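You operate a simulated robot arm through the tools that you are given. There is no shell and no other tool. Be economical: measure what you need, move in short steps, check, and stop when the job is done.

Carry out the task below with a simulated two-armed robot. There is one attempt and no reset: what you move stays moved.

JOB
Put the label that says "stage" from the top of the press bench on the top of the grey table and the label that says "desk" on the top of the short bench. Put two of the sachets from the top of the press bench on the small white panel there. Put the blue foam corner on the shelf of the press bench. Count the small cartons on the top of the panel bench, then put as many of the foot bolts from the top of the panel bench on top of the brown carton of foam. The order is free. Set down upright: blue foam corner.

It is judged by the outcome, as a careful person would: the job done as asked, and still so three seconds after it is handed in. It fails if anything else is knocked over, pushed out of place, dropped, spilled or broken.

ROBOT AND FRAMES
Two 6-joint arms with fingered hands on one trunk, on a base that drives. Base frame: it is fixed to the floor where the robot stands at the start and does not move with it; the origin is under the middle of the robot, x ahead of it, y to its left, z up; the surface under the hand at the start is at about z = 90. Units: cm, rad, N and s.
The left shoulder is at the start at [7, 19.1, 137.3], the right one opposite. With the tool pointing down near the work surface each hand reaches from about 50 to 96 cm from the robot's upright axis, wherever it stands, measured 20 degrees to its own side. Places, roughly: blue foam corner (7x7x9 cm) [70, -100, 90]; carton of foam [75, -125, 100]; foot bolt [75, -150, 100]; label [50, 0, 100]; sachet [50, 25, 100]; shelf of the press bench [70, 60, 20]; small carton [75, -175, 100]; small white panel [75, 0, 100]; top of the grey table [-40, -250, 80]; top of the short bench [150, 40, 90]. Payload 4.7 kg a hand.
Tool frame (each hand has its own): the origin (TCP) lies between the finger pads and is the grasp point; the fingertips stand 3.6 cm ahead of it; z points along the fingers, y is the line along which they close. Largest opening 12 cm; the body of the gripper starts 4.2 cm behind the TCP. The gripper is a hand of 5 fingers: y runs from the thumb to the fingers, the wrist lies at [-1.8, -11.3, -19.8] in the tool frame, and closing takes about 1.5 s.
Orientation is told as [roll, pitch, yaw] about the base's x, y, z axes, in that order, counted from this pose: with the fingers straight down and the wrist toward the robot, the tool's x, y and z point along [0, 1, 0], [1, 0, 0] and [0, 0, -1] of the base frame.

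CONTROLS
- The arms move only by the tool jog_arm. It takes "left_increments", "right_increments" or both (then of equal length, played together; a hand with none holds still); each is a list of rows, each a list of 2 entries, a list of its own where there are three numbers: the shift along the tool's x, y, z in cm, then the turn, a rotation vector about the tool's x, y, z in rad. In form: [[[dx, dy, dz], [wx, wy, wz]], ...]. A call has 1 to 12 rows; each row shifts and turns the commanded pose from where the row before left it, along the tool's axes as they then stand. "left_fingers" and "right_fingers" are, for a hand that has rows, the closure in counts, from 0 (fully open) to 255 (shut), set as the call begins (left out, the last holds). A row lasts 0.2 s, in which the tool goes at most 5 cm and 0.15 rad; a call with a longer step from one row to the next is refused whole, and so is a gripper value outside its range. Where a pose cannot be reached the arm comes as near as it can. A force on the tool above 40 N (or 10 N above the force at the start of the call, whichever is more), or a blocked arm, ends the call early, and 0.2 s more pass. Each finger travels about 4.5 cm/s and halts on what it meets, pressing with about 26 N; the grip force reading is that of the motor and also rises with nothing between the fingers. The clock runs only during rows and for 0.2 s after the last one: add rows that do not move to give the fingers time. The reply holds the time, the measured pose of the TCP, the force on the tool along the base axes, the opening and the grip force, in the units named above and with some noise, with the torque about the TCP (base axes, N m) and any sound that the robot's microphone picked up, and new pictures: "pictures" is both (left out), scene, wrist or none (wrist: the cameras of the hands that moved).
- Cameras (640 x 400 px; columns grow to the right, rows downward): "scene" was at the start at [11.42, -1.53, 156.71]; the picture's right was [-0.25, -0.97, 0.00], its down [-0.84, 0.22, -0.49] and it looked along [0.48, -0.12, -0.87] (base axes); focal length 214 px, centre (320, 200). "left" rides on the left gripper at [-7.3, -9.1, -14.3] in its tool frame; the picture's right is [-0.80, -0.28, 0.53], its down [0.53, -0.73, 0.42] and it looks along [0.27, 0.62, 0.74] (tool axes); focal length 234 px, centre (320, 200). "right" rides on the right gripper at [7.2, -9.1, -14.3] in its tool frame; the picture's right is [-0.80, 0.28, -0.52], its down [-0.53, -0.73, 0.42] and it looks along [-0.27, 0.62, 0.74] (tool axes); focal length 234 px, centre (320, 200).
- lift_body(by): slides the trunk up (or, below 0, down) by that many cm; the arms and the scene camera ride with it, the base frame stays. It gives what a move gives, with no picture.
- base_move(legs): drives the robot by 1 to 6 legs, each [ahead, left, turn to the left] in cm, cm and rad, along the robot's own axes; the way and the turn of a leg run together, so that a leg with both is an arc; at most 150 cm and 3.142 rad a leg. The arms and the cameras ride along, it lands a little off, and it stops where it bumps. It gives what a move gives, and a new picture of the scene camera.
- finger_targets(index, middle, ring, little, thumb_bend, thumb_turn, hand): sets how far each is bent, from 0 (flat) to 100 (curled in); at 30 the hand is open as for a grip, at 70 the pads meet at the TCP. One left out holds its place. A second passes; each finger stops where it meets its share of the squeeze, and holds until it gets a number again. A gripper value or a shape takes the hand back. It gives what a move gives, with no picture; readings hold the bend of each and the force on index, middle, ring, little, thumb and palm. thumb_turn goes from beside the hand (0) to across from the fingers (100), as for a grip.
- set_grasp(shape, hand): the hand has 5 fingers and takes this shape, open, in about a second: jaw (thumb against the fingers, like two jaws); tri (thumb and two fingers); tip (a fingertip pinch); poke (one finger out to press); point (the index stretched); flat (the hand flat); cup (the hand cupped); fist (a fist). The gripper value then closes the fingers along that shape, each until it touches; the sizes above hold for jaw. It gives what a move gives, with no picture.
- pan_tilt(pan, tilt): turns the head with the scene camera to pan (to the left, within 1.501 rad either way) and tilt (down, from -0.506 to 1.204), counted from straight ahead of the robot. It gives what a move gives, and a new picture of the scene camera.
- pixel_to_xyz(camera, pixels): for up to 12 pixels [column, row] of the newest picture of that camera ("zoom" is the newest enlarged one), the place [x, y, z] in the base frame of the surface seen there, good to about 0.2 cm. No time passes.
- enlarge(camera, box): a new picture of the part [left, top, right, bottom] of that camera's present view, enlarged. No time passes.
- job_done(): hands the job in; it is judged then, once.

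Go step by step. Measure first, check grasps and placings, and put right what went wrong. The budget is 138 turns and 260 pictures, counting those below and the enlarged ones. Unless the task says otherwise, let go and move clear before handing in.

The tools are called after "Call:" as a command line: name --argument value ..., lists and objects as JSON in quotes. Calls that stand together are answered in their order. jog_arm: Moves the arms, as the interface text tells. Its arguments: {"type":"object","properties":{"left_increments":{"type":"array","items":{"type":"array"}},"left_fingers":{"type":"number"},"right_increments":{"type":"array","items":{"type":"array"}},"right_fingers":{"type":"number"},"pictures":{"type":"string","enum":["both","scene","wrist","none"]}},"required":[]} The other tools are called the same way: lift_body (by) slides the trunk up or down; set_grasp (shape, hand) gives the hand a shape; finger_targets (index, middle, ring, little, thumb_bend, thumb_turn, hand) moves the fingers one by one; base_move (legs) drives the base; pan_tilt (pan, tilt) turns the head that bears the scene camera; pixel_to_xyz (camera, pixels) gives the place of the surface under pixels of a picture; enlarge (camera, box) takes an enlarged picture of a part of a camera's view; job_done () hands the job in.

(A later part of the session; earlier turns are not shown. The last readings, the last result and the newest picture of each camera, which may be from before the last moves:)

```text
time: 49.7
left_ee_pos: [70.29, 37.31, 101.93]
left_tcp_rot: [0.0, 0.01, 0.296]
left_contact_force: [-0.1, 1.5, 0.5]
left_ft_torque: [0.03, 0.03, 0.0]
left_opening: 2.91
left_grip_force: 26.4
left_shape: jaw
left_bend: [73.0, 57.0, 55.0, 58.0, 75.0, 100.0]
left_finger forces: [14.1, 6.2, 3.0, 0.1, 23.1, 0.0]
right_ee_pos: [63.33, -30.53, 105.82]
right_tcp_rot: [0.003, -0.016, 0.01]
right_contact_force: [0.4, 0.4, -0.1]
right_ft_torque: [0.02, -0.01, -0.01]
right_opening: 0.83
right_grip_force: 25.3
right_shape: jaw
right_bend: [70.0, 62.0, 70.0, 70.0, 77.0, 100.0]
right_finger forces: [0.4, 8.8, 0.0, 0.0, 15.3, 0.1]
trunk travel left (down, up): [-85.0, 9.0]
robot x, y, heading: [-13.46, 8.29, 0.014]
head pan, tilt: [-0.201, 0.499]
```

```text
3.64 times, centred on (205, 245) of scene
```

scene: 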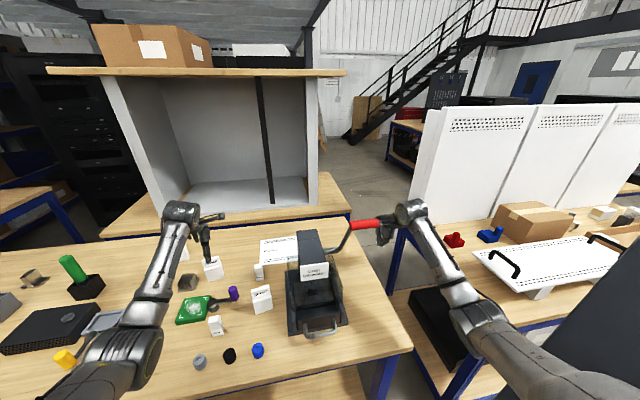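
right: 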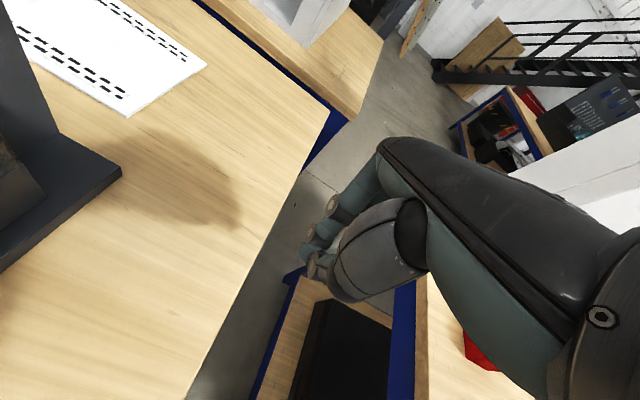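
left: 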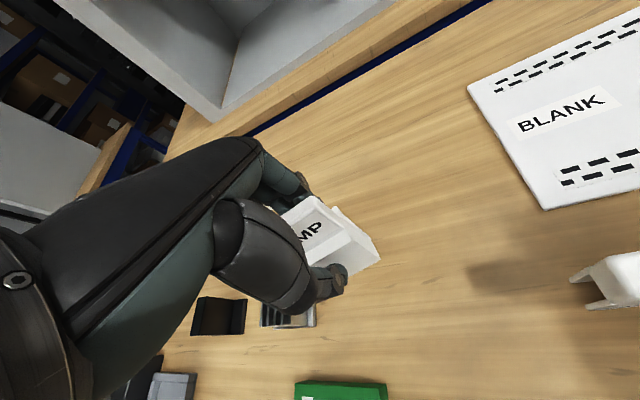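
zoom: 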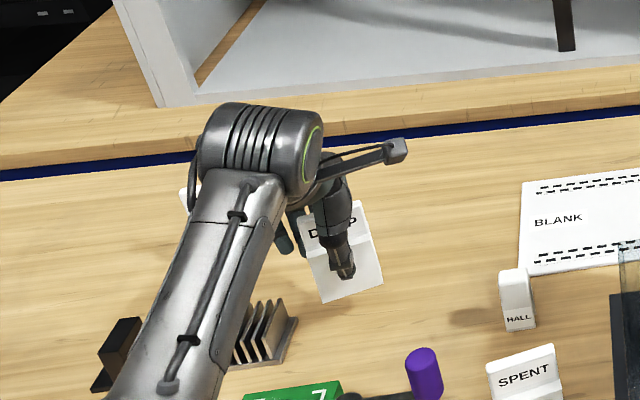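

DAMP is lifted (index 14 N, thumb 23 N). Raise it, then drive ahead 14 and right 8.

Call:
jog_arm --left_increments '[[[0, 0, -2.5], [0, 0, 0]], [[0, 0, -2.5], [0, 0, 0]], [[0, 0, 0], [0, 0, 0]]]' --pictures "none"

Call:
base_move --legs '[[14, 0, 0], [0, -6, 0]]'

```text
time: 50.5
left_ee_pos: [70.15, 37.15, 106.92]
left_tcp_rot: [-0.001, 0.009, 0.295]
left_contact_force: [0.5, -0.4, -0.7]
left_ft_torque: [-0.01, -0.01, -0.02]
left_opening: 2.9
left_grip_force: 25.9
left_shape: jaw
left_bend: [73.0, 57.0, 56.0, 58.0, 75.0, 100.0]
left_finger forces: [14.0, 6.1, 3.0, 0.1, 23.0, 0.1]
right_ee_pos: [63.32, -30.52, 105.73]
right_tcp_rot: [0.005, -0.017, 0.009]
right_contact_force: [-0.4, 0.8, -0.4]
right_ft_torque: [0.0, 0.01, 0.0]
right_opening: 0.82
right_grip_force: 26.0
right_shape: jaw
right_bend: [70.0, 62.0, 70.0, 70.0, 77.0, 100.0]
right_finger forces: [0.5, 8.8, 0.0, 0.0, 15.2, 0.1]
trunk travel left (down, up): [-85.0, 9.0]
robot x, y, heading: [-13.37, 8.38, 0.016]
head pan, tilt: [-0.201, 0.499]
```

```text
time: 52.4
left_ee_pos: [84.39, 31.98, 106.93]
left_tcp_rot: [-0.004, 0.008, 0.297]
left_contact_force: [0.5, 0.9, -1.1]
left_ft_torque: [-0.04, 0.0, -0.01]
left_opening: 2.89
left_grip_force: 25.8
left_shape: jaw
left_bend: [73.0, 57.0, 56.0, 58.0, 75.0, 100.0]
left_finger forces: [14.0, 6.2, 2.9, 0.0, 23.1, 0.0]
right_ee_pos: [77.46, -35.6, 106.18]
right_tcp_rot: [0.001, -0.017, 0.011]
right_contact_force: [-0.3, 0.6, -0.2]
right_ft_torque: [-0.06, -0.03, -0.02]
right_opening: 0.8
right_grip_force: 26.1
right_shape: jaw
right_bend: [70.0, 62.0, 70.0, 70.0, 77.0, 100.0]
right_finger forces: [0.4, 8.7, 0.0, 0.0, 15.4, 0.0]
trunk travel left (down, up): [-85.0, 9.0]
robot x, y, heading: [0.68, 2.54, 0.013]
head pan, tilt: [-0.201, 0.499]
```

scene: 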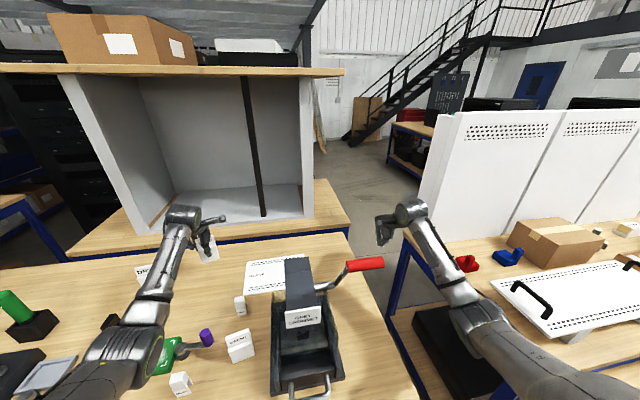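

Move the left hand over the panel's far part, aiming at [86.5,12.5].

Call:
jog_arm --left_increments '[[[-3.86, -0.74, 0], [0, 0, 0]], [[-3.86, -0.74, 0], [0, 0, 0]], [[-3.86, -0.74, 0], [0, 0, 0]], [[-3.86, -0.74, 0], [0, 0, 0]], [[-3.86, -0.74, 0], [0, 0, 0]], [[0, 0, 2.5], [0, 0, 0]], [[0, 0, 2.5], [0, 0, 0]], [[0, 0, 0], [0, 0, 0]]]' --pictures "both"

Call:
enlarge --camera "scene" --box '[210, 190, 350, 300]'

```text
time: 54.2
left_ee_pos: [86.67, 12.1, 102.01]
left_tcp_rot: [0.001, 0.007, 0.296]
left_contact_force: [0.2, -1.7, -0.4]
left_ft_torque: [0.05, 0.01, 0.0]
left_opening: 2.9
left_grip_force: 26.2
left_shape: jaw
left_bend: [73.0, 57.0, 56.0, 58.0, 75.0, 100.0]
left_finger forces: [14.0, 6.1, 3.1, 0.1, 23.0, 0.1]
right_ee_pos: [77.43, -36.14, 105.94]
right_tcp_rot: [0.005, -0.018, 0.01]
right_contact_force: [-0.7, 0.0, 0.2]
right_ft_torque: [0.01, -0.04, -0.05]
right_opening: 0.8
right_grip_force: 26.8
right_shape: jaw
right_bend: [70.0, 62.0, 70.0, 70.0, 77.0, 100.0]
right_finger forces: [0.3, 8.8, 0.0, 0.0, 15.6, 0.0]
trunk travel left (down, up): [-85.0, 9.0]
robot x, y, heading: [0.54, 2.53, 0.017]
head pan, tilt: [-0.201, 0.499]
```

scene: 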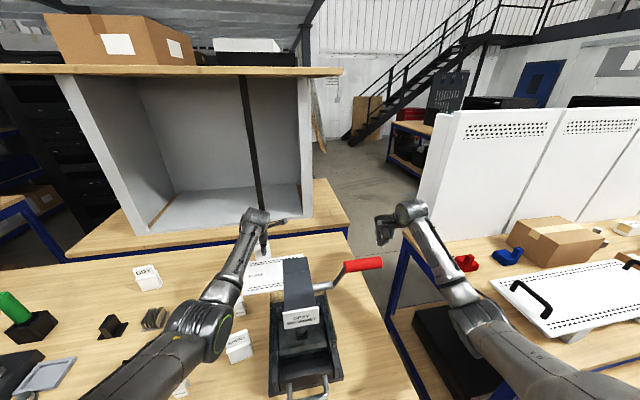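
left: 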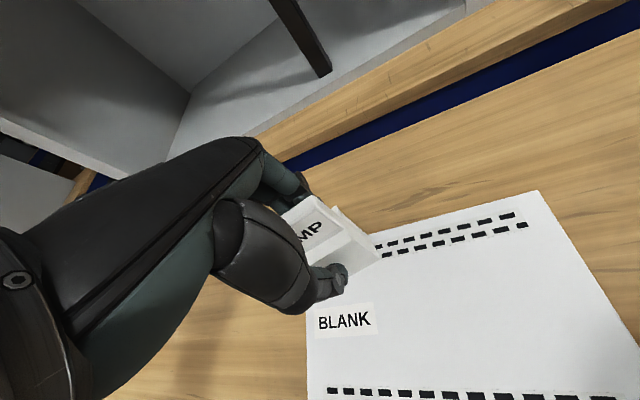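

```text
3.64 times, centred on (280, 245) of scene
```

zoom: 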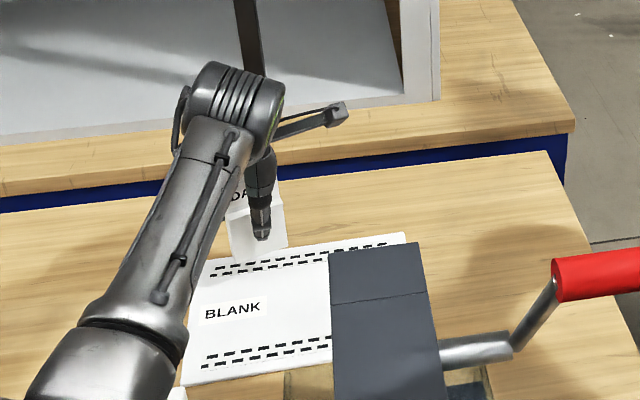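

Shift back 1.2 cm for margin to the panel's far edge (x=90) and lower to contact.

Call:
jog_arm --left_increments '[[[0.3, -1.2, 1], [0, 0, 0]], [[0, 0, 1.5], [0, 0, 0]], [[0, 0, 0.8], [0, 0, 0]], [[0, 0, 0.4], [0, 0, 0]], [[0, 0, 0.3], [0, 0, 0]], [[0, 0, 0], [0, 0, 0]]]' --pictures "both"

Call:
enlarge --camera "left" --box '[240, 170, 480, 330]'

Call:
pixel_to_xyz --camera "left" --pixels '[[375, 245], [385, 270], [340, 300], [420, 230], [330, 340], [378, 255]]'

```text
time: 55.6
left_ee_pos: [85.33, 11.98, 97.93]
left_tcp_rot: [0.002, 0.007, 0.296]
left_contact_force: [0.0, 0.4, -1.2]
left_ft_torque: [0.06, 0.01, -0.02]
left_opening: 2.87
left_grip_force: 25.8
left_shape: jaw
left_bend: [73.0, 57.0, 56.0, 58.0, 75.0, 100.0]
left_finger forces: [14.0, 6.0, 3.0, 0.0, 23.0, 0.0]
right_ee_pos: [77.59, -36.09, 105.87]
right_tcp_rot: [0.005, -0.018, 0.01]
right_contact_force: [0.3, 0.1, 0.0]
right_ft_torque: [0.02, 0.05, 0.02]
right_opening: 0.81
right_grip_force: 25.8
right_shape: jaw
right_bend: [70.0, 62.0, 70.0, 70.0, 77.0, 100.0]
right_finger forces: [0.3, 8.8, 0.0, 0.0, 15.4, 0.1]
trunk travel left (down, up): [-85.0, 9.0]
robot x, y, heading: [0.34, 2.83, 0.014]
head pan, tilt: [-0.201, 0.499]
```

scene: 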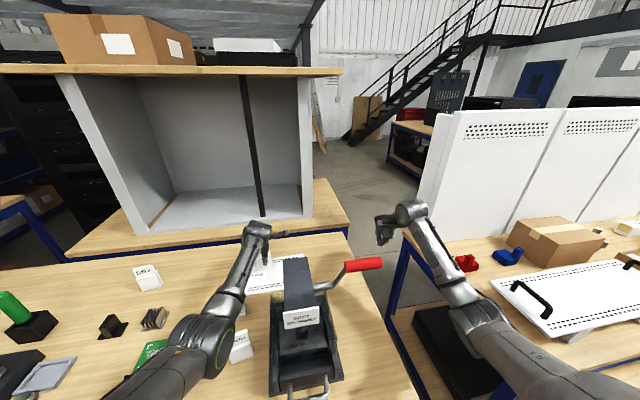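
left: 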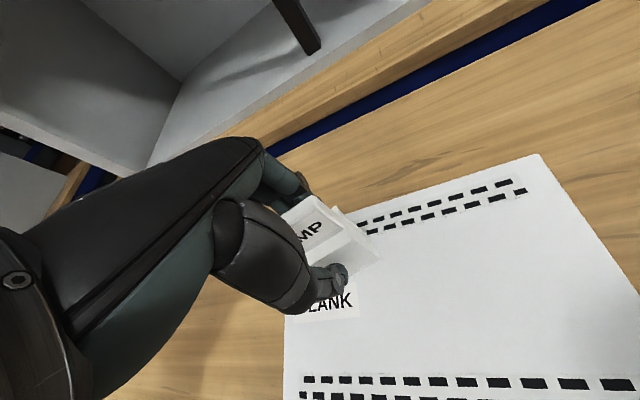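

```text
2.50 times, centred on (360, 250) of left
```

zoom: 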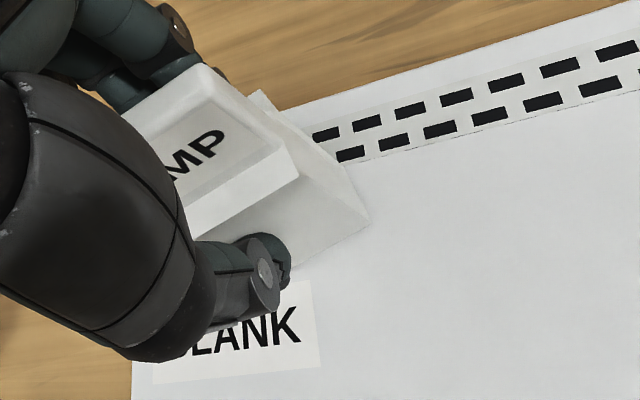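

```text
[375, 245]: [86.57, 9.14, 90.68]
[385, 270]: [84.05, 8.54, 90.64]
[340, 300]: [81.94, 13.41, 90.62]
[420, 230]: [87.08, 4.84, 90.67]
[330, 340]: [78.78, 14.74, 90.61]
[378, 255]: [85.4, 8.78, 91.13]
```

Bottom is about 0.2 cm above the panel (corner at [85.4,8.8]). Lower 0.3 and open, then rise.

Call:
jog_arm --left_increments '[[[0, 0, 0.3], [0, 0, 0]], [[0, 0, 0], [0, 0, 0]]]' --pictures "none"

Call:
jog_arm --left_increments '[[[0, 0, 0], [0, 0, 0]], [[0, 0, 0], [0, 0, 0]], [[0, 0, 0], [0, 0, 0]], [[0, 0, 0], [0, 0, 0]], [[0, 0, 0], [0, 0, 0]]]' --left_fingers 40 --pictures "wrist"

```text
time: 56.2
left_ee_pos: [85.38, 11.97, 97.73]
left_tcp_rot: [0.0, 0.006, 0.295]
left_contact_force: [0.4, -0.1, -0.4]
left_ft_torque: [0.01, 0.0, 0.0]
left_opening: 2.88
left_grip_force: 25.9
left_shape: jaw
left_bend: [73.0, 57.0, 56.0, 58.0, 75.0, 100.0]
left_finger forces: [14.1, 6.1, 3.0, 0.0, 23.1, 0.1]
right_ee_pos: [77.57, -36.12, 105.93]
right_tcp_rot: [0.004, -0.018, 0.012]
right_contact_force: [-0.1, -0.1, -0.4]
right_ft_torque: [0.0, 0.03, 0.0]
right_opening: 0.81
right_grip_force: 25.7
right_shape: jaw
right_bend: [70.0, 62.0, 70.0, 70.0, 77.0, 100.0]
right_finger forces: [0.3, 8.8, 0.0, 0.0, 15.4, 0.0]
trunk travel left (down, up): [-85.0, 9.0]
robot x, y, heading: [0.42, 2.12, 0.018]
head pan, tilt: [-0.201, 0.499]
```

```text
time: 57.4
left_ee_pos: [85.23, 11.99, 97.78]
left_tcp_rot: [0.002, 0.007, 0.296]
left_contact_force: [-0.3, -0.2, 0.9]
left_ft_torque: [0.0, 0.0, -0.02]
left_opening: 10.08
left_grip_force: 0.1
left_shape: jaw
left_bend: [26.0, 33.0, 32.0, 32.0, 48.0, 99.0]
left_finger forces: [0.0, 0.0, 0.1, 0.0, 0.0, 0.1]
right_ee_pos: [77.49, -36.03, 105.79]
right_tcp_rot: [0.004, -0.018, 0.013]
right_contact_force: [0.3, 0.8, 0.1]
right_ft_torque: [0.0, 0.03, 0.02]
right_opening: 0.79
right_grip_force: 25.6
right_shape: jaw
right_bend: [70.0, 62.0, 70.0, 70.0, 77.0, 100.0]
right_finger forces: [0.3, 8.7, 0.1, 0.0, 15.4, 0.0]
trunk travel left (down, up): [-85.0, 9.0]
robot x, y, heading: [0.64, 2.37, 0.015]
head pan, tilt: [-0.201, 0.499]
```

left: 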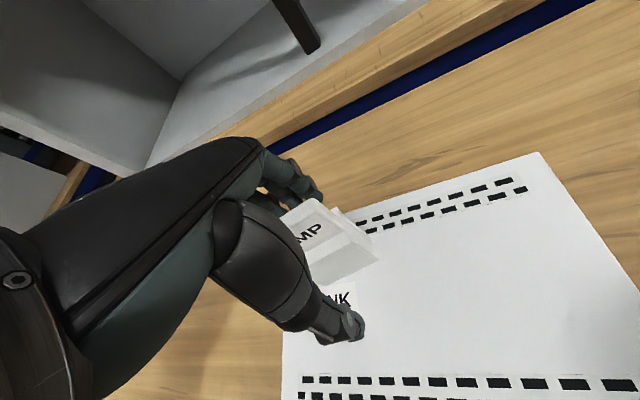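

DAMP stands on the panel. Rise, swing to over DRY and look.

Call:
jog_arm --left_increments '[[[0, 0, -4], [0, 0, 0]], [[0, 0, -4], [0, 0, 0]], [[0, 0, -4], [0, 0, 0]], [[4.5, 1, 0], [0, 0, 0]], [[4.5, 1, 0], [0, 0, 0]], [[4.5, 1, 0], [0, 0, 0]], [[4.5, 1, 0], [0, 0, 0]], [[4.5, 1, 0], [0, 0, 0]], [[4.5, 1, 0], [0, 0, 0]], [[4.5, 1, 0], [0, 0, 0]], [[4.5, 1, 0], [0, 0, 0]], [[0, 0, 0], [0, 0, 0]]]'

Call:
enlarge --camera "scene" --box '[100, 210, 320, 360]'

```text
time: 60.0
left_ee_pos: [82.66, 48.58, 109.95]
left_tcp_rot: [0.001, 0.007, 0.297]
left_contact_force: [0.6, -0.3, 0.3]
left_ft_torque: [-0.01, 0.04, 0.01]
left_opening: 10.08
left_grip_force: 0.0
left_shape: jaw
left_bend: [26.0, 33.0, 32.0, 32.0, 48.0, 99.0]
left_finger forces: [0.0, 0.1, 0.0, 0.0, 0.1, 0.1]
right_ee_pos: [77.54, -36.21, 105.9]
right_tcp_rot: [0.005, -0.019, 0.01]
right_contact_force: [-0.9, 1.1, 0.2]
right_ft_torque: [0.04, 0.01, 0.03]
right_opening: 0.82
right_grip_force: 26.1
right_shape: jaw
right_bend: [70.0, 62.0, 70.0, 70.0, 77.0, 100.0]
right_finger forces: [0.3, 8.9, 0.0, 0.0, 15.4, 0.0]
trunk travel left (down, up): [-85.0, 9.0]
robot x, y, heading: [0.32, 2.32, 0.015]
head pan, tilt: [-0.201, 0.499]
```

scene: 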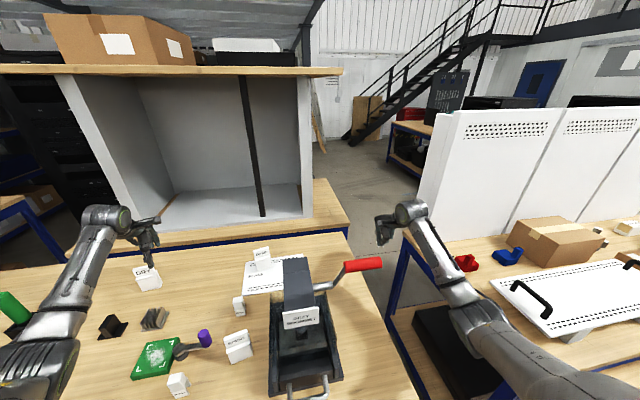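
left: 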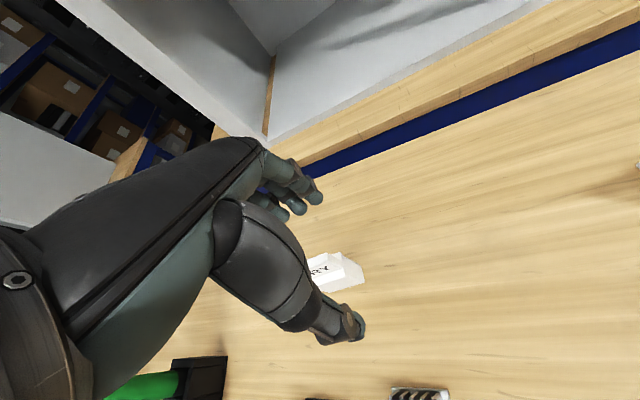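

```text
2.67 times, centred on (210, 285) of scene
```

zoom: 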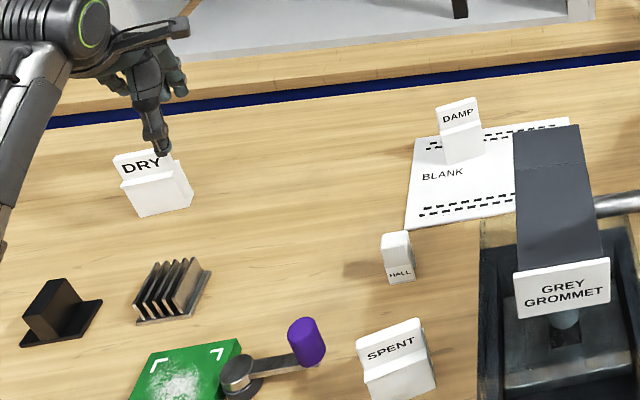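

Call:
enlarge --camera "left" --box '[260, 210, 420, 320]'

Call:
pixel_to_xyz --camera "zoom" --pixels '[[300, 175], [310, 172], [260, 230], [295, 235], [322, 175], [415, 295], [270, 330], [310, 190]]'

Call:
pixel_to_xyz --camera "scene" --pixels '[[143, 268], [154, 267], [148, 291], [170, 288], [144, 275], [153, 274]]'

```text
3.64 times, centred on (340, 265) of left
```

zoom: 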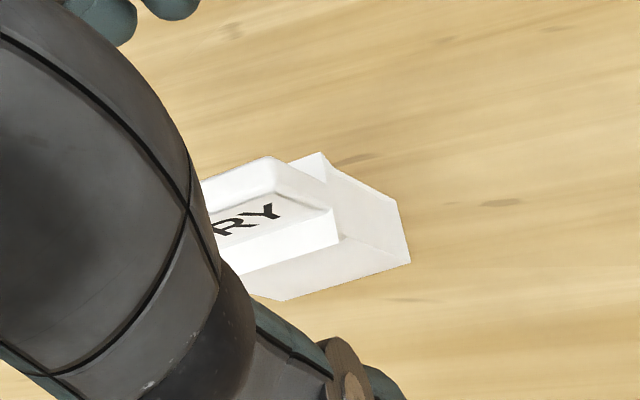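

```text
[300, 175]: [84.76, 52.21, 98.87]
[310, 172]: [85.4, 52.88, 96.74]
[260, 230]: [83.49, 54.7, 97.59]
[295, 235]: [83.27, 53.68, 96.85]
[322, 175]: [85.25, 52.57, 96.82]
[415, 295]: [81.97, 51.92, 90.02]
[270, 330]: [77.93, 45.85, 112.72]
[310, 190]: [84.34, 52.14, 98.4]
```

```text
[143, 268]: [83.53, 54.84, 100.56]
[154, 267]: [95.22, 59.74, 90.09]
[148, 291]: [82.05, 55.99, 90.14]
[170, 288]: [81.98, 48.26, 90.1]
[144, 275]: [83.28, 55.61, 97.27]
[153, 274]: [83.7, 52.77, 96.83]
```

DRY's crimp centre ≈[84,54.3], yaw ≈0.15. Move over it.

Call:
jog_arm --left_increments '[[[2.5, 1.5, 0], [0, 0, 0]], [[2.5, 1.5, 0], [0, 0, 0]], [[0, 0, 1], [0, 0, 0.14]], [[0, 0, 3], [0, 0, 0]], [[0, 0, 0], [0, 0, 0]]]'

Call:
enlarge --camera "left" --box '[240, 180, 440, 320]'

Call:
enlarge --camera "scene" --box '[80, 200, 240, 310]'

```text
time: 61.2
left_ee_pos: [83.84, 54.48, 105.8]
left_tcp_rot: [0.0, 0.008, 0.157]
left_contact_force: [0.1, 0.4, -0.2]
left_ft_torque: [0.02, 0.01, -0.01]
left_opening: 10.1
left_grip_force: 0.0
left_shape: jaw
left_bend: [26.0, 33.0, 32.0, 32.0, 48.0, 99.0]
left_finger forces: [0.0, 0.1, 0.0, 0.1, 0.0, 0.0]
right_ee_pos: [77.52, -36.03, 106.0]
right_tcp_rot: [0.005, -0.016, 0.011]
right_contact_force: [0.0, -0.5, -1.5]
right_ft_torque: [0.06, -0.01, 0.01]
right_opening: 0.81
right_grip_force: 25.7
right_shape: jaw
right_bend: [70.0, 62.0, 70.0, 70.0, 77.0, 100.0]
right_finger forces: [0.3, 8.9, 0.0, 0.0, 15.4, 0.0]
trunk travel left (down, up): [-85.0, 9.0]
robot x, y, heading: [0.15, 2.37, 0.017]
head pan, tilt: [-0.201, 0.499]
```

scene: 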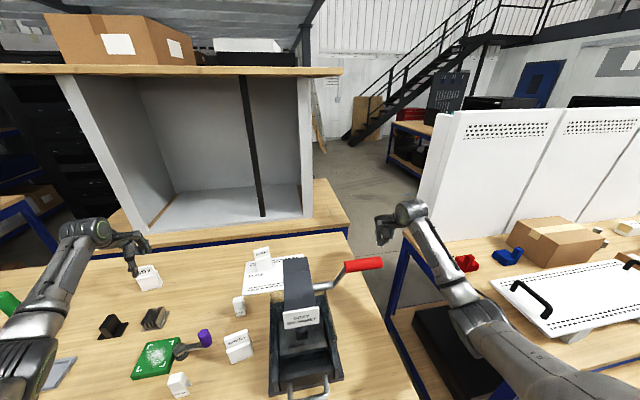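
left: 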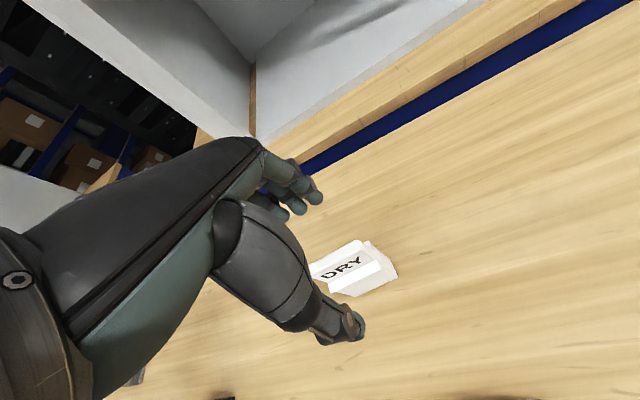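

```text
2.86 times, centred on (340, 250) of left
```

zoom: 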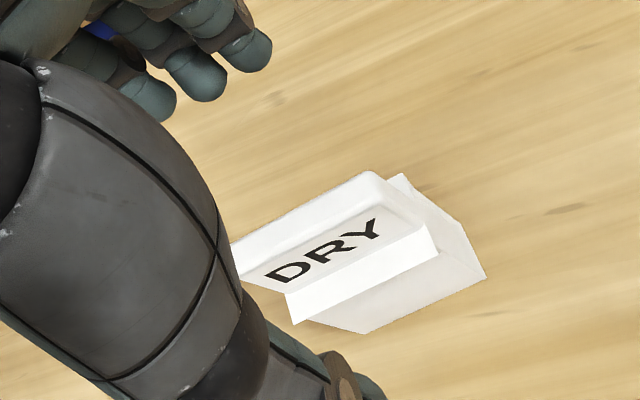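

```text
3.64 times, centred on (160, 255) of scene
```

zoom: 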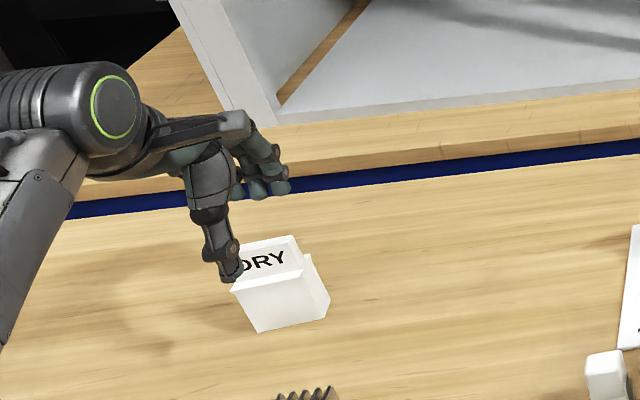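

Call:
pixel_to_xyz --camera "left" --pixels '[[314, 264], [335, 255], [357, 242], [362, 255], [331, 283], [379, 263], [395, 277]]'

```text
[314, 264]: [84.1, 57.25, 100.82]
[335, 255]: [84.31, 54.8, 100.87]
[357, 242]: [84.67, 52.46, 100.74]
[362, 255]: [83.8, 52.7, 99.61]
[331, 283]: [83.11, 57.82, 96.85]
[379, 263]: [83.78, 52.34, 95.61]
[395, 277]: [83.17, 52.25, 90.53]
```

Crimp centre [84.3,54.9]. Adjust, lower to 97, close and lift.

Call:
jog_arm --left_increments '[[[0.4, 0.4, 1.8], [0, 0, 0]], [[0, 0, 3], [0, 0, 0]], [[0, 0, 2], [0, 0, 0]], [[0, 0, 2], [0, 0, 0]], [[0, 0, 0], [0, 0, 0]]]' --pictures "none"

Call:
jog_arm --left_increments '[[[0, 0, 0], [0, 0, 0]], [[0, 0, 0], [0, 0, 0]], [[0, 0, 0], [0, 0, 0]], [[0, 0, 0], [0, 0, 0]], [[0, 0, 0], [0, 0, 0]], [[0, 0, 0], [0, 0, 0]], [[0, 0, 0], [0, 0, 0]], [[0, 0, -2.5], [0, 0, 0]], [[0, 0, -3], [0, 0, 0]], [[0, 0, -4], [0, 0, 0]], [[0, 0, 0], [0, 0, 0]]]' --left_fingers 230

```text
time: 62.4
left_ee_pos: [83.99, 54.92, 97.06]
left_tcp_rot: [0.0, 0.006, 0.158]
left_contact_force: [-0.1, 0.7, 0.2]
left_ft_torque: [-0.03, 0.0, -0.01]
left_opening: 10.09
left_grip_force: 0.0
left_shape: jaw
left_bend: [26.0, 33.0, 32.0, 32.0, 48.0, 99.0]
left_finger forces: [0.0, 0.0, 0.0, 0.0, 0.0, 0.0]
right_ee_pos: [77.54, -36.07, 105.85]
right_tcp_rot: [0.006, -0.018, 0.01]
right_contact_force: [-0.2, -0.2, -0.7]
right_ft_torque: [0.01, 0.0, 0.01]
right_opening: 0.83
right_grip_force: 25.6
right_shape: jaw
right_bend: [70.0, 62.0, 70.0, 70.0, 77.0, 100.0]
right_finger forces: [0.3, 8.9, 0.1, 0.0, 15.4, 0.0]
trunk travel left (down, up): [-85.0, 9.0]
robot x, y, heading: [0.09, 2.57, 0.015]
head pan, tilt: [-0.201, 0.499]
```

```text
time: 64.8
left_ee_pos: [84.23, 54.85, 106.4]
left_tcp_rot: [0.0, 0.006, 0.155]
left_contact_force: [-0.6, 0.2, -0.4]
left_ft_torque: [0.0, -0.03, 0.0]
left_opening: 2.88
left_grip_force: 25.6
left_shape: jaw
left_bend: [73.0, 57.0, 56.0, 58.0, 75.0, 100.0]
left_finger forces: [13.8, 6.5, 3.0, 0.1, 23.1, 0.0]
right_ee_pos: [77.63, -35.99, 105.94]
right_tcp_rot: [0.003, -0.017, 0.01]
right_contact_force: [-0.2, 0.5, -0.7]
right_ft_torque: [0.03, 0.0, -0.02]
right_opening: 0.82
right_grip_force: 25.6
right_shape: jaw
right_bend: [70.0, 62.0, 70.0, 70.0, 77.0, 100.0]
right_finger forces: [0.3, 8.9, 0.0, 0.0, 15.5, 0.0]
trunk travel left (down, up): [-85.0, 9.0]
robot x, y, heading: [0.58, 2.51, 0.011]
head pan, tilt: [-0.201, 0.499]
```

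scene: 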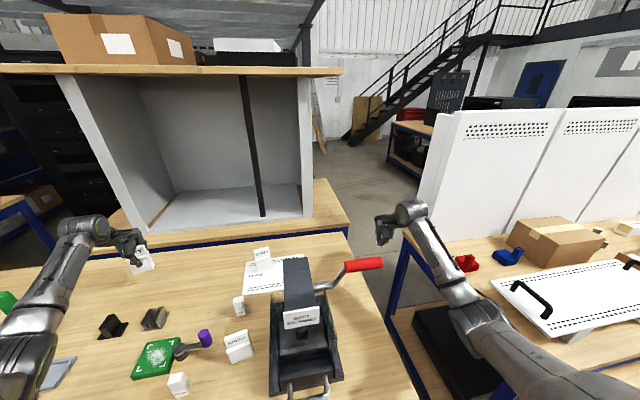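
left: 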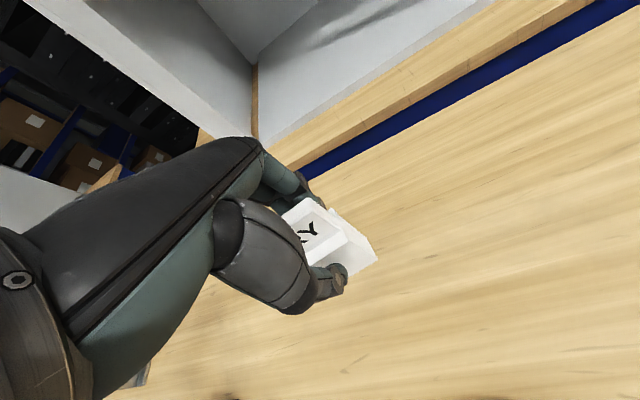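

DRY held. Carry it over the panel's near part, aiming at [77.3,14.5].

Call:
jog_arm --left_increments '[[[-4.31, -1.45, 0], [0, 0, 0]], [[-4.31, -1.45, 0], [0, 0, 0]], [[-4.31, -1.45, 0], [0, 0, 0]], [[-4.31, -1.45, 0], [0, 0, 0]], [[-4.31, -1.45, 0], [0, 0, 0]], [[-4.31, -1.45, 0], [0, 0, 0]], [[-4.31, -1.45, 0], [0, 0, 0]], [[-4.31, -1.45, 0], [0, 0, 0]], [[-4.31, -1.45, 0], [0, 0, 0]], [[0, 0, 3], [0, 0, 0]], [[0, 0, 0], [0, 0, 0]]]'

Call:
enlarge --camera "left" --box '[220, 140, 460, 300]'

Call:
enlarge --camera "scene" --box '[200, 200, 340, 300]'

```text
time: 67.2
left_ee_pos: [77.58, 14.68, 103.49]
left_tcp_rot: [0.002, 0.008, 0.158]
left_contact_force: [-0.4, -0.3, -1.2]
left_ft_torque: [0.0, -0.01, 0.0]
left_opening: 2.87
left_grip_force: 25.4
left_shape: jaw
left_bend: [73.0, 57.0, 57.0, 58.0, 75.0, 100.0]
left_finger forces: [13.8, 6.4, 3.0, 0.1, 23.1, 0.0]
right_ee_pos: [77.47, -36.02, 106.02]
right_tcp_rot: [0.006, -0.018, 0.01]
right_contact_force: [-0.1, -0.3, 0.3]
right_ft_torque: [0.01, -0.03, 0.0]
right_opening: 0.8
right_grip_force: 26.0
right_shape: jaw
right_bend: [70.0, 62.0, 70.0, 70.0, 77.0, 100.0]
right_finger forces: [0.3, 8.9, 0.1, 0.1, 15.5, 0.0]
trunk travel left (down, up): [-85.0, 9.0]
robot x, y, heading: [0.37, 2.4, 0.01]
head pan, tilt: [-0.201, 0.499]
```

scene: 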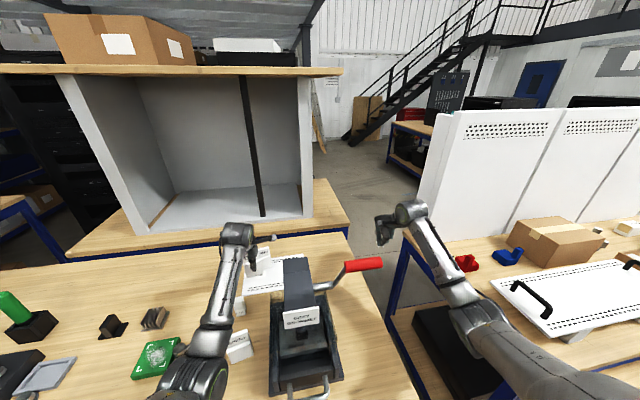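
left: 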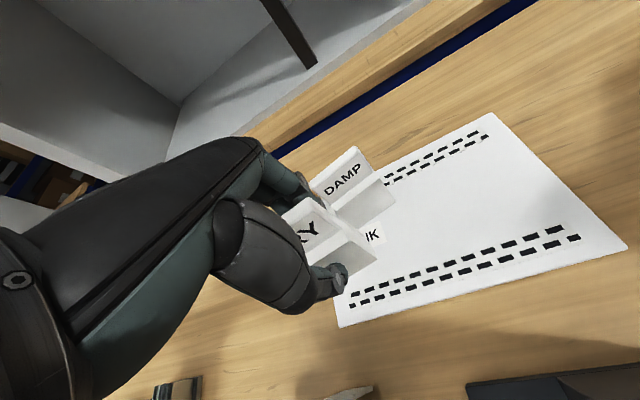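

```text
2.50 times, centred on (340, 220) of left
```

zoom: 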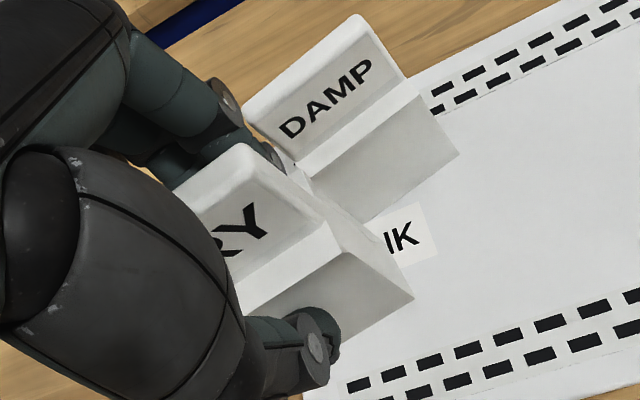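

```text
4.00 times, centred on (270, 250) of scene
```

zoom: 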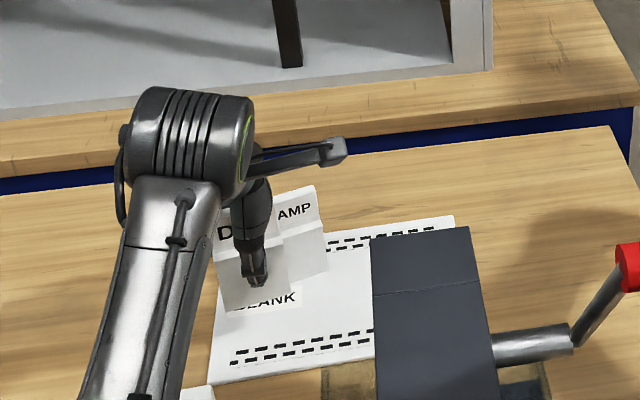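

Index finger is near DAMP's front; shift 0.6 back and lower to the panel.

Call:
jog_arm --left_increments '[[[0, -0.6, 0.5], [0, 0, 0]], [[0, 0, 2], [0, 0, 0]], [[0, 0, 2], [0, 0, 0]], [[0, 0, 0.8], [0, 0, 0]], [[0, 0, 0.4], [0, 0, 0]], [[0, 0, 0], [0, 0, 0]]]' --pictures "wrist"

Call:
enlarge --camera "left" --box '[220, 140, 460, 300]'

Call:
enlarge --camera "scene" --box '[200, 200, 340, 300]'

```text
time: 68.6
left_ee_pos: [76.7, 14.38, 97.76]
left_tcp_rot: [-0.001, 0.008, 0.158]
left_contact_force: [-0.3, 0.2, -1.2]
left_ft_torque: [-0.04, -0.03, -0.01]
left_opening: 2.88
left_grip_force: 26.1
left_shape: jaw
left_bend: [73.0, 57.0, 57.0, 58.0, 75.0, 100.0]
left_finger forces: [13.8, 6.4, 2.8, 0.1, 23.0, 0.0]
right_ee_pos: [77.56, -36.16, 105.86]
right_tcp_rot: [0.006, -0.017, 0.012]
right_contact_force: [0.0, -1.3, -0.1]
right_ft_torque: [-0.01, 0.03, 0.01]
right_opening: 0.78
right_grip_force: 25.7
right_shape: jaw
right_bend: [70.0, 62.0, 70.0, 70.0, 77.0, 100.0]
right_finger forces: [0.4, 8.8, 0.0, 0.0, 15.5, 0.1]
trunk travel left (down, up): [-85.0, 9.0]
robot x, y, heading: [0.48, 2.8, 0.014]
head pan, tilt: [-0.201, 0.499]
```

left: 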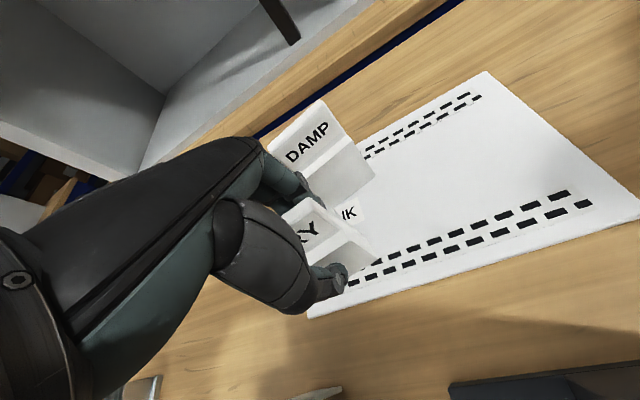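

```text
2.50 times, centred on (340, 220) of left
```

zoom: 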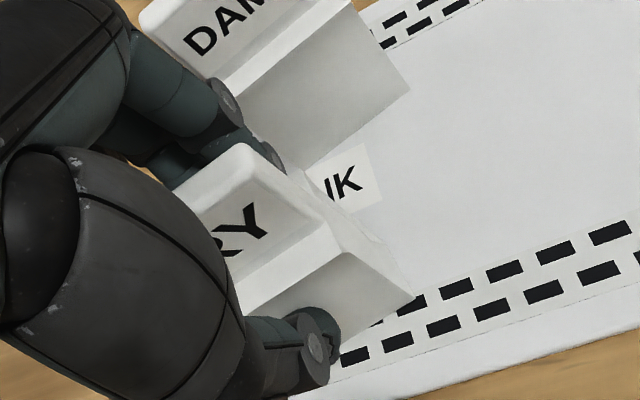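

```text
4.00 times, centred on (270, 250) of scene
```

zoom: 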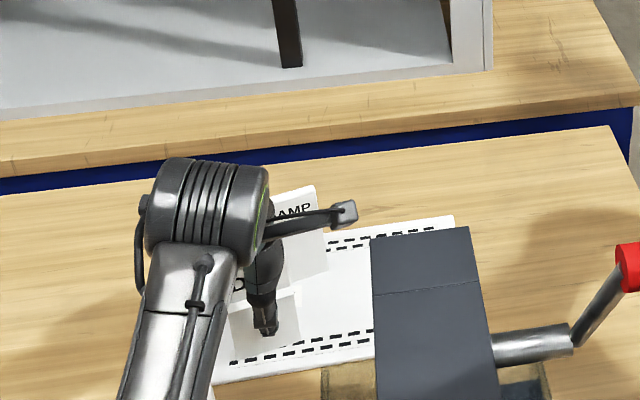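

DRY touches the panel but the index is close to DAMP; I'll release with the thumb only first.

Call:
finger_targets --hand "left" --thumb_bend 40

Call:
pixel_to_xyz --camera "left" --pixels '[[375, 258], [378, 261], [347, 279], [340, 285], [330, 180], [338, 190], [372, 180], [312, 312]]'

Call:
enlarge --camera "left" --box '[220, 140, 460, 300]'

```text
time: 69.6
left_ee_pos: [76.86, 14.4, 97.87]
left_tcp_rot: [0.001, 0.007, 0.158]
left_contact_force: [0.1, -0.4, 0.3]
left_ft_torque: [0.0, -0.01, 0.0]
left_opening: 4.39
left_grip_force: 0.0
left_shape: fingers
left_bend: [75.0, 74.0, 59.0, 58.0, 40.0, 100.0]
left_finger forces: [0.1, 0.0, 0.1, 0.1, 0.0, 0.1]
right_ee_pos: [77.62, -36.15, 106.02]
right_tcp_rot: [0.004, -0.017, 0.011]
right_contact_force: [0.0, -1.6, -0.7]
right_ft_torque: [-0.01, 0.01, -0.05]
right_opening: 0.8
right_grip_force: 25.5
right_shape: jaw
right_bend: [70.0, 62.0, 70.0, 70.0, 77.0, 100.0]
right_finger forces: [0.3, 8.9, 0.0, 0.1, 15.4, 0.0]
trunk travel left (down, up): [-85.0, 9.0]
robot x, y, heading: [0.67, 2.46, 0.017]
head pan, tilt: [-0.201, 0.499]
```

```text
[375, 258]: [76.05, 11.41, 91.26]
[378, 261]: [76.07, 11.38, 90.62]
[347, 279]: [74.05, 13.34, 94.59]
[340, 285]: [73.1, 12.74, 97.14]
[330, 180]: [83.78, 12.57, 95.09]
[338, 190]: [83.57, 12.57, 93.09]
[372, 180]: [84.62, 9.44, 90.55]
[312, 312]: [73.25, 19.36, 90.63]
```

```text
2.50 times, centred on (340, 220) of left
```

zoom: 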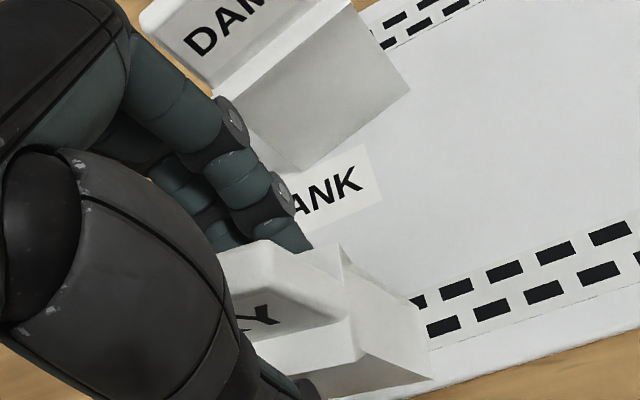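

The fingers pushed DRY toward me as the thumb opened. Check its place.

Call:
pixel_to_xyz --camera "zoom" --pixels '[[428, 377], [415, 310], [350, 330], [340, 255], [300, 245], [370, 375], [435, 382], [440, 340]]'

Call:
enlarge --camera "scene" --box '[200, 210, 320, 300]'

```text
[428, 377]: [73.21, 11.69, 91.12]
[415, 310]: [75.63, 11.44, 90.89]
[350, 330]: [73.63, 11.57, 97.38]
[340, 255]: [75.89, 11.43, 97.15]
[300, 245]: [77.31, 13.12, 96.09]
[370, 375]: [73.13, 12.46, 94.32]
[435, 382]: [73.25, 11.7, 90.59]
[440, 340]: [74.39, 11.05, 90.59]
```

```text
4.44 times, centred on (260, 255) of scene
```

zoom: 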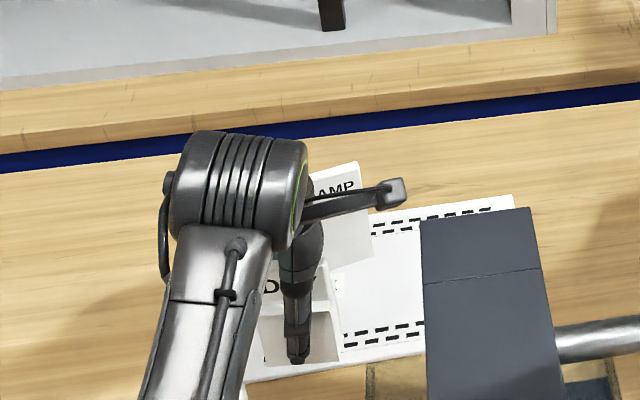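

DRY still stands but slid ~2.6 cm toward the panel's front edge. I'll set the fingers back to fixed bends, then push it back with the thumb.

Call:
finger_targets --hand "left" --index 70 --middle 56 --ring 54 --little 56

Call:
finger_targets --hand "left" --thumb_bend 72

Call:
enlarge --camera "left" --box '[220, 140, 460, 300]'

```text
time: 70.6
left_ee_pos: [76.81, 14.41, 97.69]
left_tcp_rot: [-0.001, 0.008, 0.158]
left_contact_force: [0.0, 0.7, 0.2]
left_ft_torque: [0.02, 0.02, -0.03]
left_opening: 4.82
left_grip_force: 0.1
left_shape: fingers
left_bend: [70.0, 56.0, 54.0, 56.0, 40.0, 100.0]
left_finger forces: [0.1, 0.0, 0.0, 0.0, 0.1, 0.0]
right_ee_pos: [77.55, -36.03, 105.89]
right_tcp_rot: [0.005, -0.017, 0.009]
right_contact_force: [0.1, -0.5, -1.1]
right_ft_torque: [-0.01, 0.01, -0.01]
right_opening: 0.82
right_grip_force: 26.1
right_shape: jaw
right_bend: [70.0, 62.0, 70.0, 70.0, 77.0, 100.0]
right_finger forces: [0.3, 8.8, 0.0, 0.1, 15.5, 0.0]
trunk travel left (down, up): [-85.0, 9.0]
robot x, y, heading: [0.52, 2.29, 0.015]
head pan, tilt: [-0.201, 0.499]
```

```text
time: 71.6
left_ee_pos: [76.7, 14.4, 97.82]
left_tcp_rot: [-0.001, 0.006, 0.157]
left_contact_force: [-1.7, -0.7, 5.0]
left_ft_torque: [-0.01, 0.08, 0.01]
left_opening: 3.23
left_grip_force: 11.2
left_shape: fingers
left_bend: [62.0, 56.0, 54.0, 56.0, 62.0, 100.0]
left_finger forces: [9.4, 0.2, 0.0, 0.0, 12.5, 0.0]
right_ee_pos: [77.55, -36.12, 105.99]
right_tcp_rot: [0.005, -0.018, 0.01]
right_contact_force: [0.3, 0.2, -0.8]
right_ft_torque: [0.01, 0.02, 0.0]
right_opening: 0.82
right_grip_force: 26.0
right_shape: jaw
right_bend: [70.0, 62.0, 70.0, 70.0, 77.0, 100.0]
right_finger forces: [0.2, 9.0, 0.0, 0.0, 15.5, 0.0]
trunk travel left (down, up): [-85.0, 9.0]
robot x, y, heading: [0.36, 2.59, 0.015]
head pan, tilt: [-0.201, 0.499]
```

```text
2.50 times, centred on (340, 220) of left
```

zoom: 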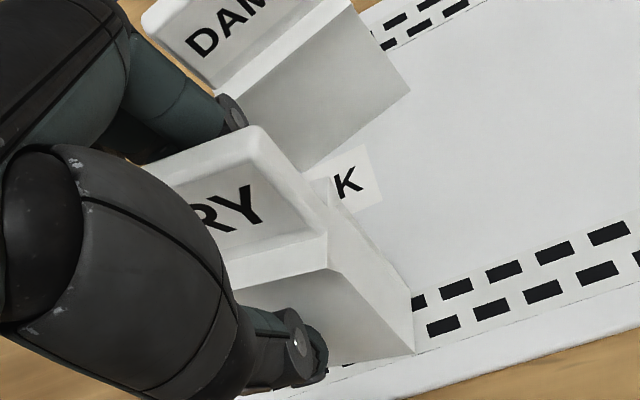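

DRY is pushed forward again. Release with index and thumb both opening.

Call:
finger_targets --hand "left" --index 56 --middle 54 --ring 52 --thumb_bend 40

Call:
enlarge --camera "left" --box '[220, 140, 460, 300]'

Call:
pixel_to_xyz --camera "zoom" --pixels '[[410, 350], [408, 295], [330, 250], [325, 205], [250, 135], [300, 365], [175, 160], [390, 350]]'

```text
time: 72.6
left_ee_pos: [76.67, 14.37, 97.74]
left_tcp_rot: [0.001, 0.008, 0.156]
left_contact_force: [0.3, 0.4, -0.3]
left_ft_torque: [-0.01, -0.02, 0.01]
left_opening: 6.81
left_grip_force: 0.0
left_shape: fingers
left_bend: [56.0, 54.0, 52.0, 56.0, 40.0, 100.0]
left_finger forces: [0.1, 0.0, 0.1, 0.0, 0.0, 0.0]
right_ee_pos: [77.59, -36.03, 106.0]
right_tcp_rot: [0.004, -0.017, 0.011]
right_contact_force: [0.1, 0.4, 0.8]
right_ft_torque: [-0.02, 0.02, -0.01]
right_opening: 0.81
right_grip_force: 26.4
right_shape: jaw
right_bend: [70.0, 62.0, 70.0, 70.0, 77.0, 100.0]
right_finger forces: [0.2, 8.9, 0.0, 0.0, 15.5, 0.0]
trunk travel left (down, up): [-85.0, 9.0]
robot x, y, heading: [0.19, 2.35, 0.014]
head pan, tilt: [-0.201, 0.499]
```

```text
2.50 times, centred on (340, 220) of left
```

zoom: 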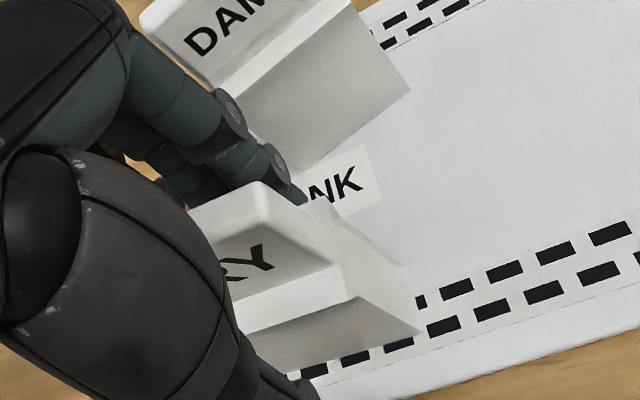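

```text
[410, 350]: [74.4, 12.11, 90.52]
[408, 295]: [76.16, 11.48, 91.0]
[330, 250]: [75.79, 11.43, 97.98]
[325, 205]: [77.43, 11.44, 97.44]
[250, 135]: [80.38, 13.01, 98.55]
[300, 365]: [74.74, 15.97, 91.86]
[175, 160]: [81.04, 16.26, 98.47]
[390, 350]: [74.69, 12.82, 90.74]
```

DRY now stands with its front at x≈75, on the panel. Rise straight up.

Call:
jog_arm --left_increments '[[[0, 0, -2], [0, 0, 0]], [[0, 0, -3], [0, 0, 0]], [[0, 0, -4], [0, 0, 0]], [[0, 0, -4], [0, 0, 0]], [[4, 0, 0], [0, 0, 0]], [[4, 0, 0], [0, 0, 0]], [[4, 0, 0], [0, 0, 0]], [[4, 0, 0], [0, 0, 0]], [[0, 0, 0], [0, 0, 0]]]' --pictures "scene"

Call:
enlarge --camera "scene" --box '[160, 220, 320, 400]'

Call:
pixel_to_xyz --camera "scene" --pixels '[[245, 292], [243, 289], [248, 268], [180, 376], [172, 380], [187, 388], [178, 392], [188, 380]]'

```text
time: 74.6
left_ee_pos: [74.44, 30.05, 110.62]
left_tcp_rot: [0.0, 0.007, 0.156]
left_contact_force: [-0.8, 0.1, 1.0]
left_ft_torque: [0.03, 0.03, 0.03]
left_opening: 6.84
left_grip_force: 0.0
left_shape: fingers
left_bend: [56.0, 54.0, 52.0, 56.0, 40.0, 100.0]
left_finger forces: [0.0, 0.1, 0.1, 0.1, 0.1, 0.0]
right_ee_pos: [77.64, -36.04, 105.92]
right_tcp_rot: [0.004, -0.016, 0.009]
right_contact_force: [0.2, -0.5, -0.3]
right_ft_torque: [0.04, 0.03, 0.0]
right_opening: 0.79
right_grip_force: 25.8
right_shape: jaw
right_bend: [70.0, 62.0, 70.0, 70.0, 77.0, 100.0]
right_finger forces: [0.3, 9.0, 0.0, 0.0, 15.5, 0.1]
trunk travel left (down, up): [-85.0, 9.0]
robot x, y, heading: [0.49, 2.59, 0.012]
head pan, tilt: [-0.201, 0.499]
```

scene: 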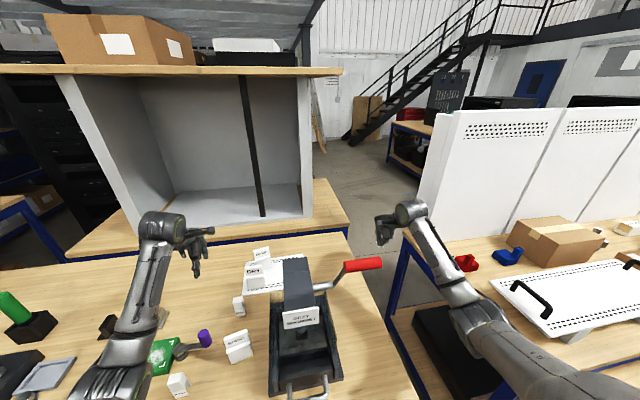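

```text
2.22 times, centred on (240, 310) of scene
```

zoom: 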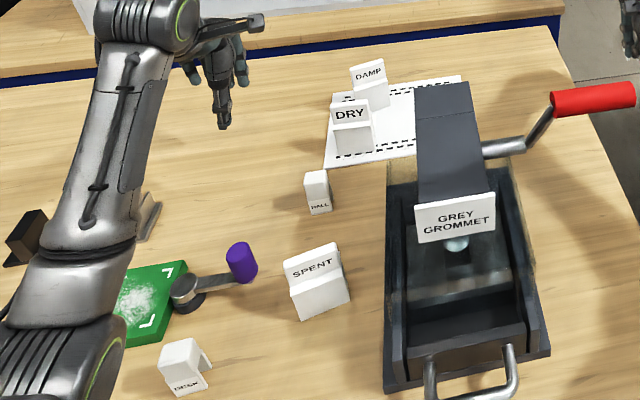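

```text
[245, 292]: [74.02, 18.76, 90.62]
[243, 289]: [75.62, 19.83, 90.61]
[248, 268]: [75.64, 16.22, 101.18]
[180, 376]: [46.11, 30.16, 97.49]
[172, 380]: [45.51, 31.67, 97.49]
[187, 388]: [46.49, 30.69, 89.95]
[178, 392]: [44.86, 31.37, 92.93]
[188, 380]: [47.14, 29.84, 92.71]
```

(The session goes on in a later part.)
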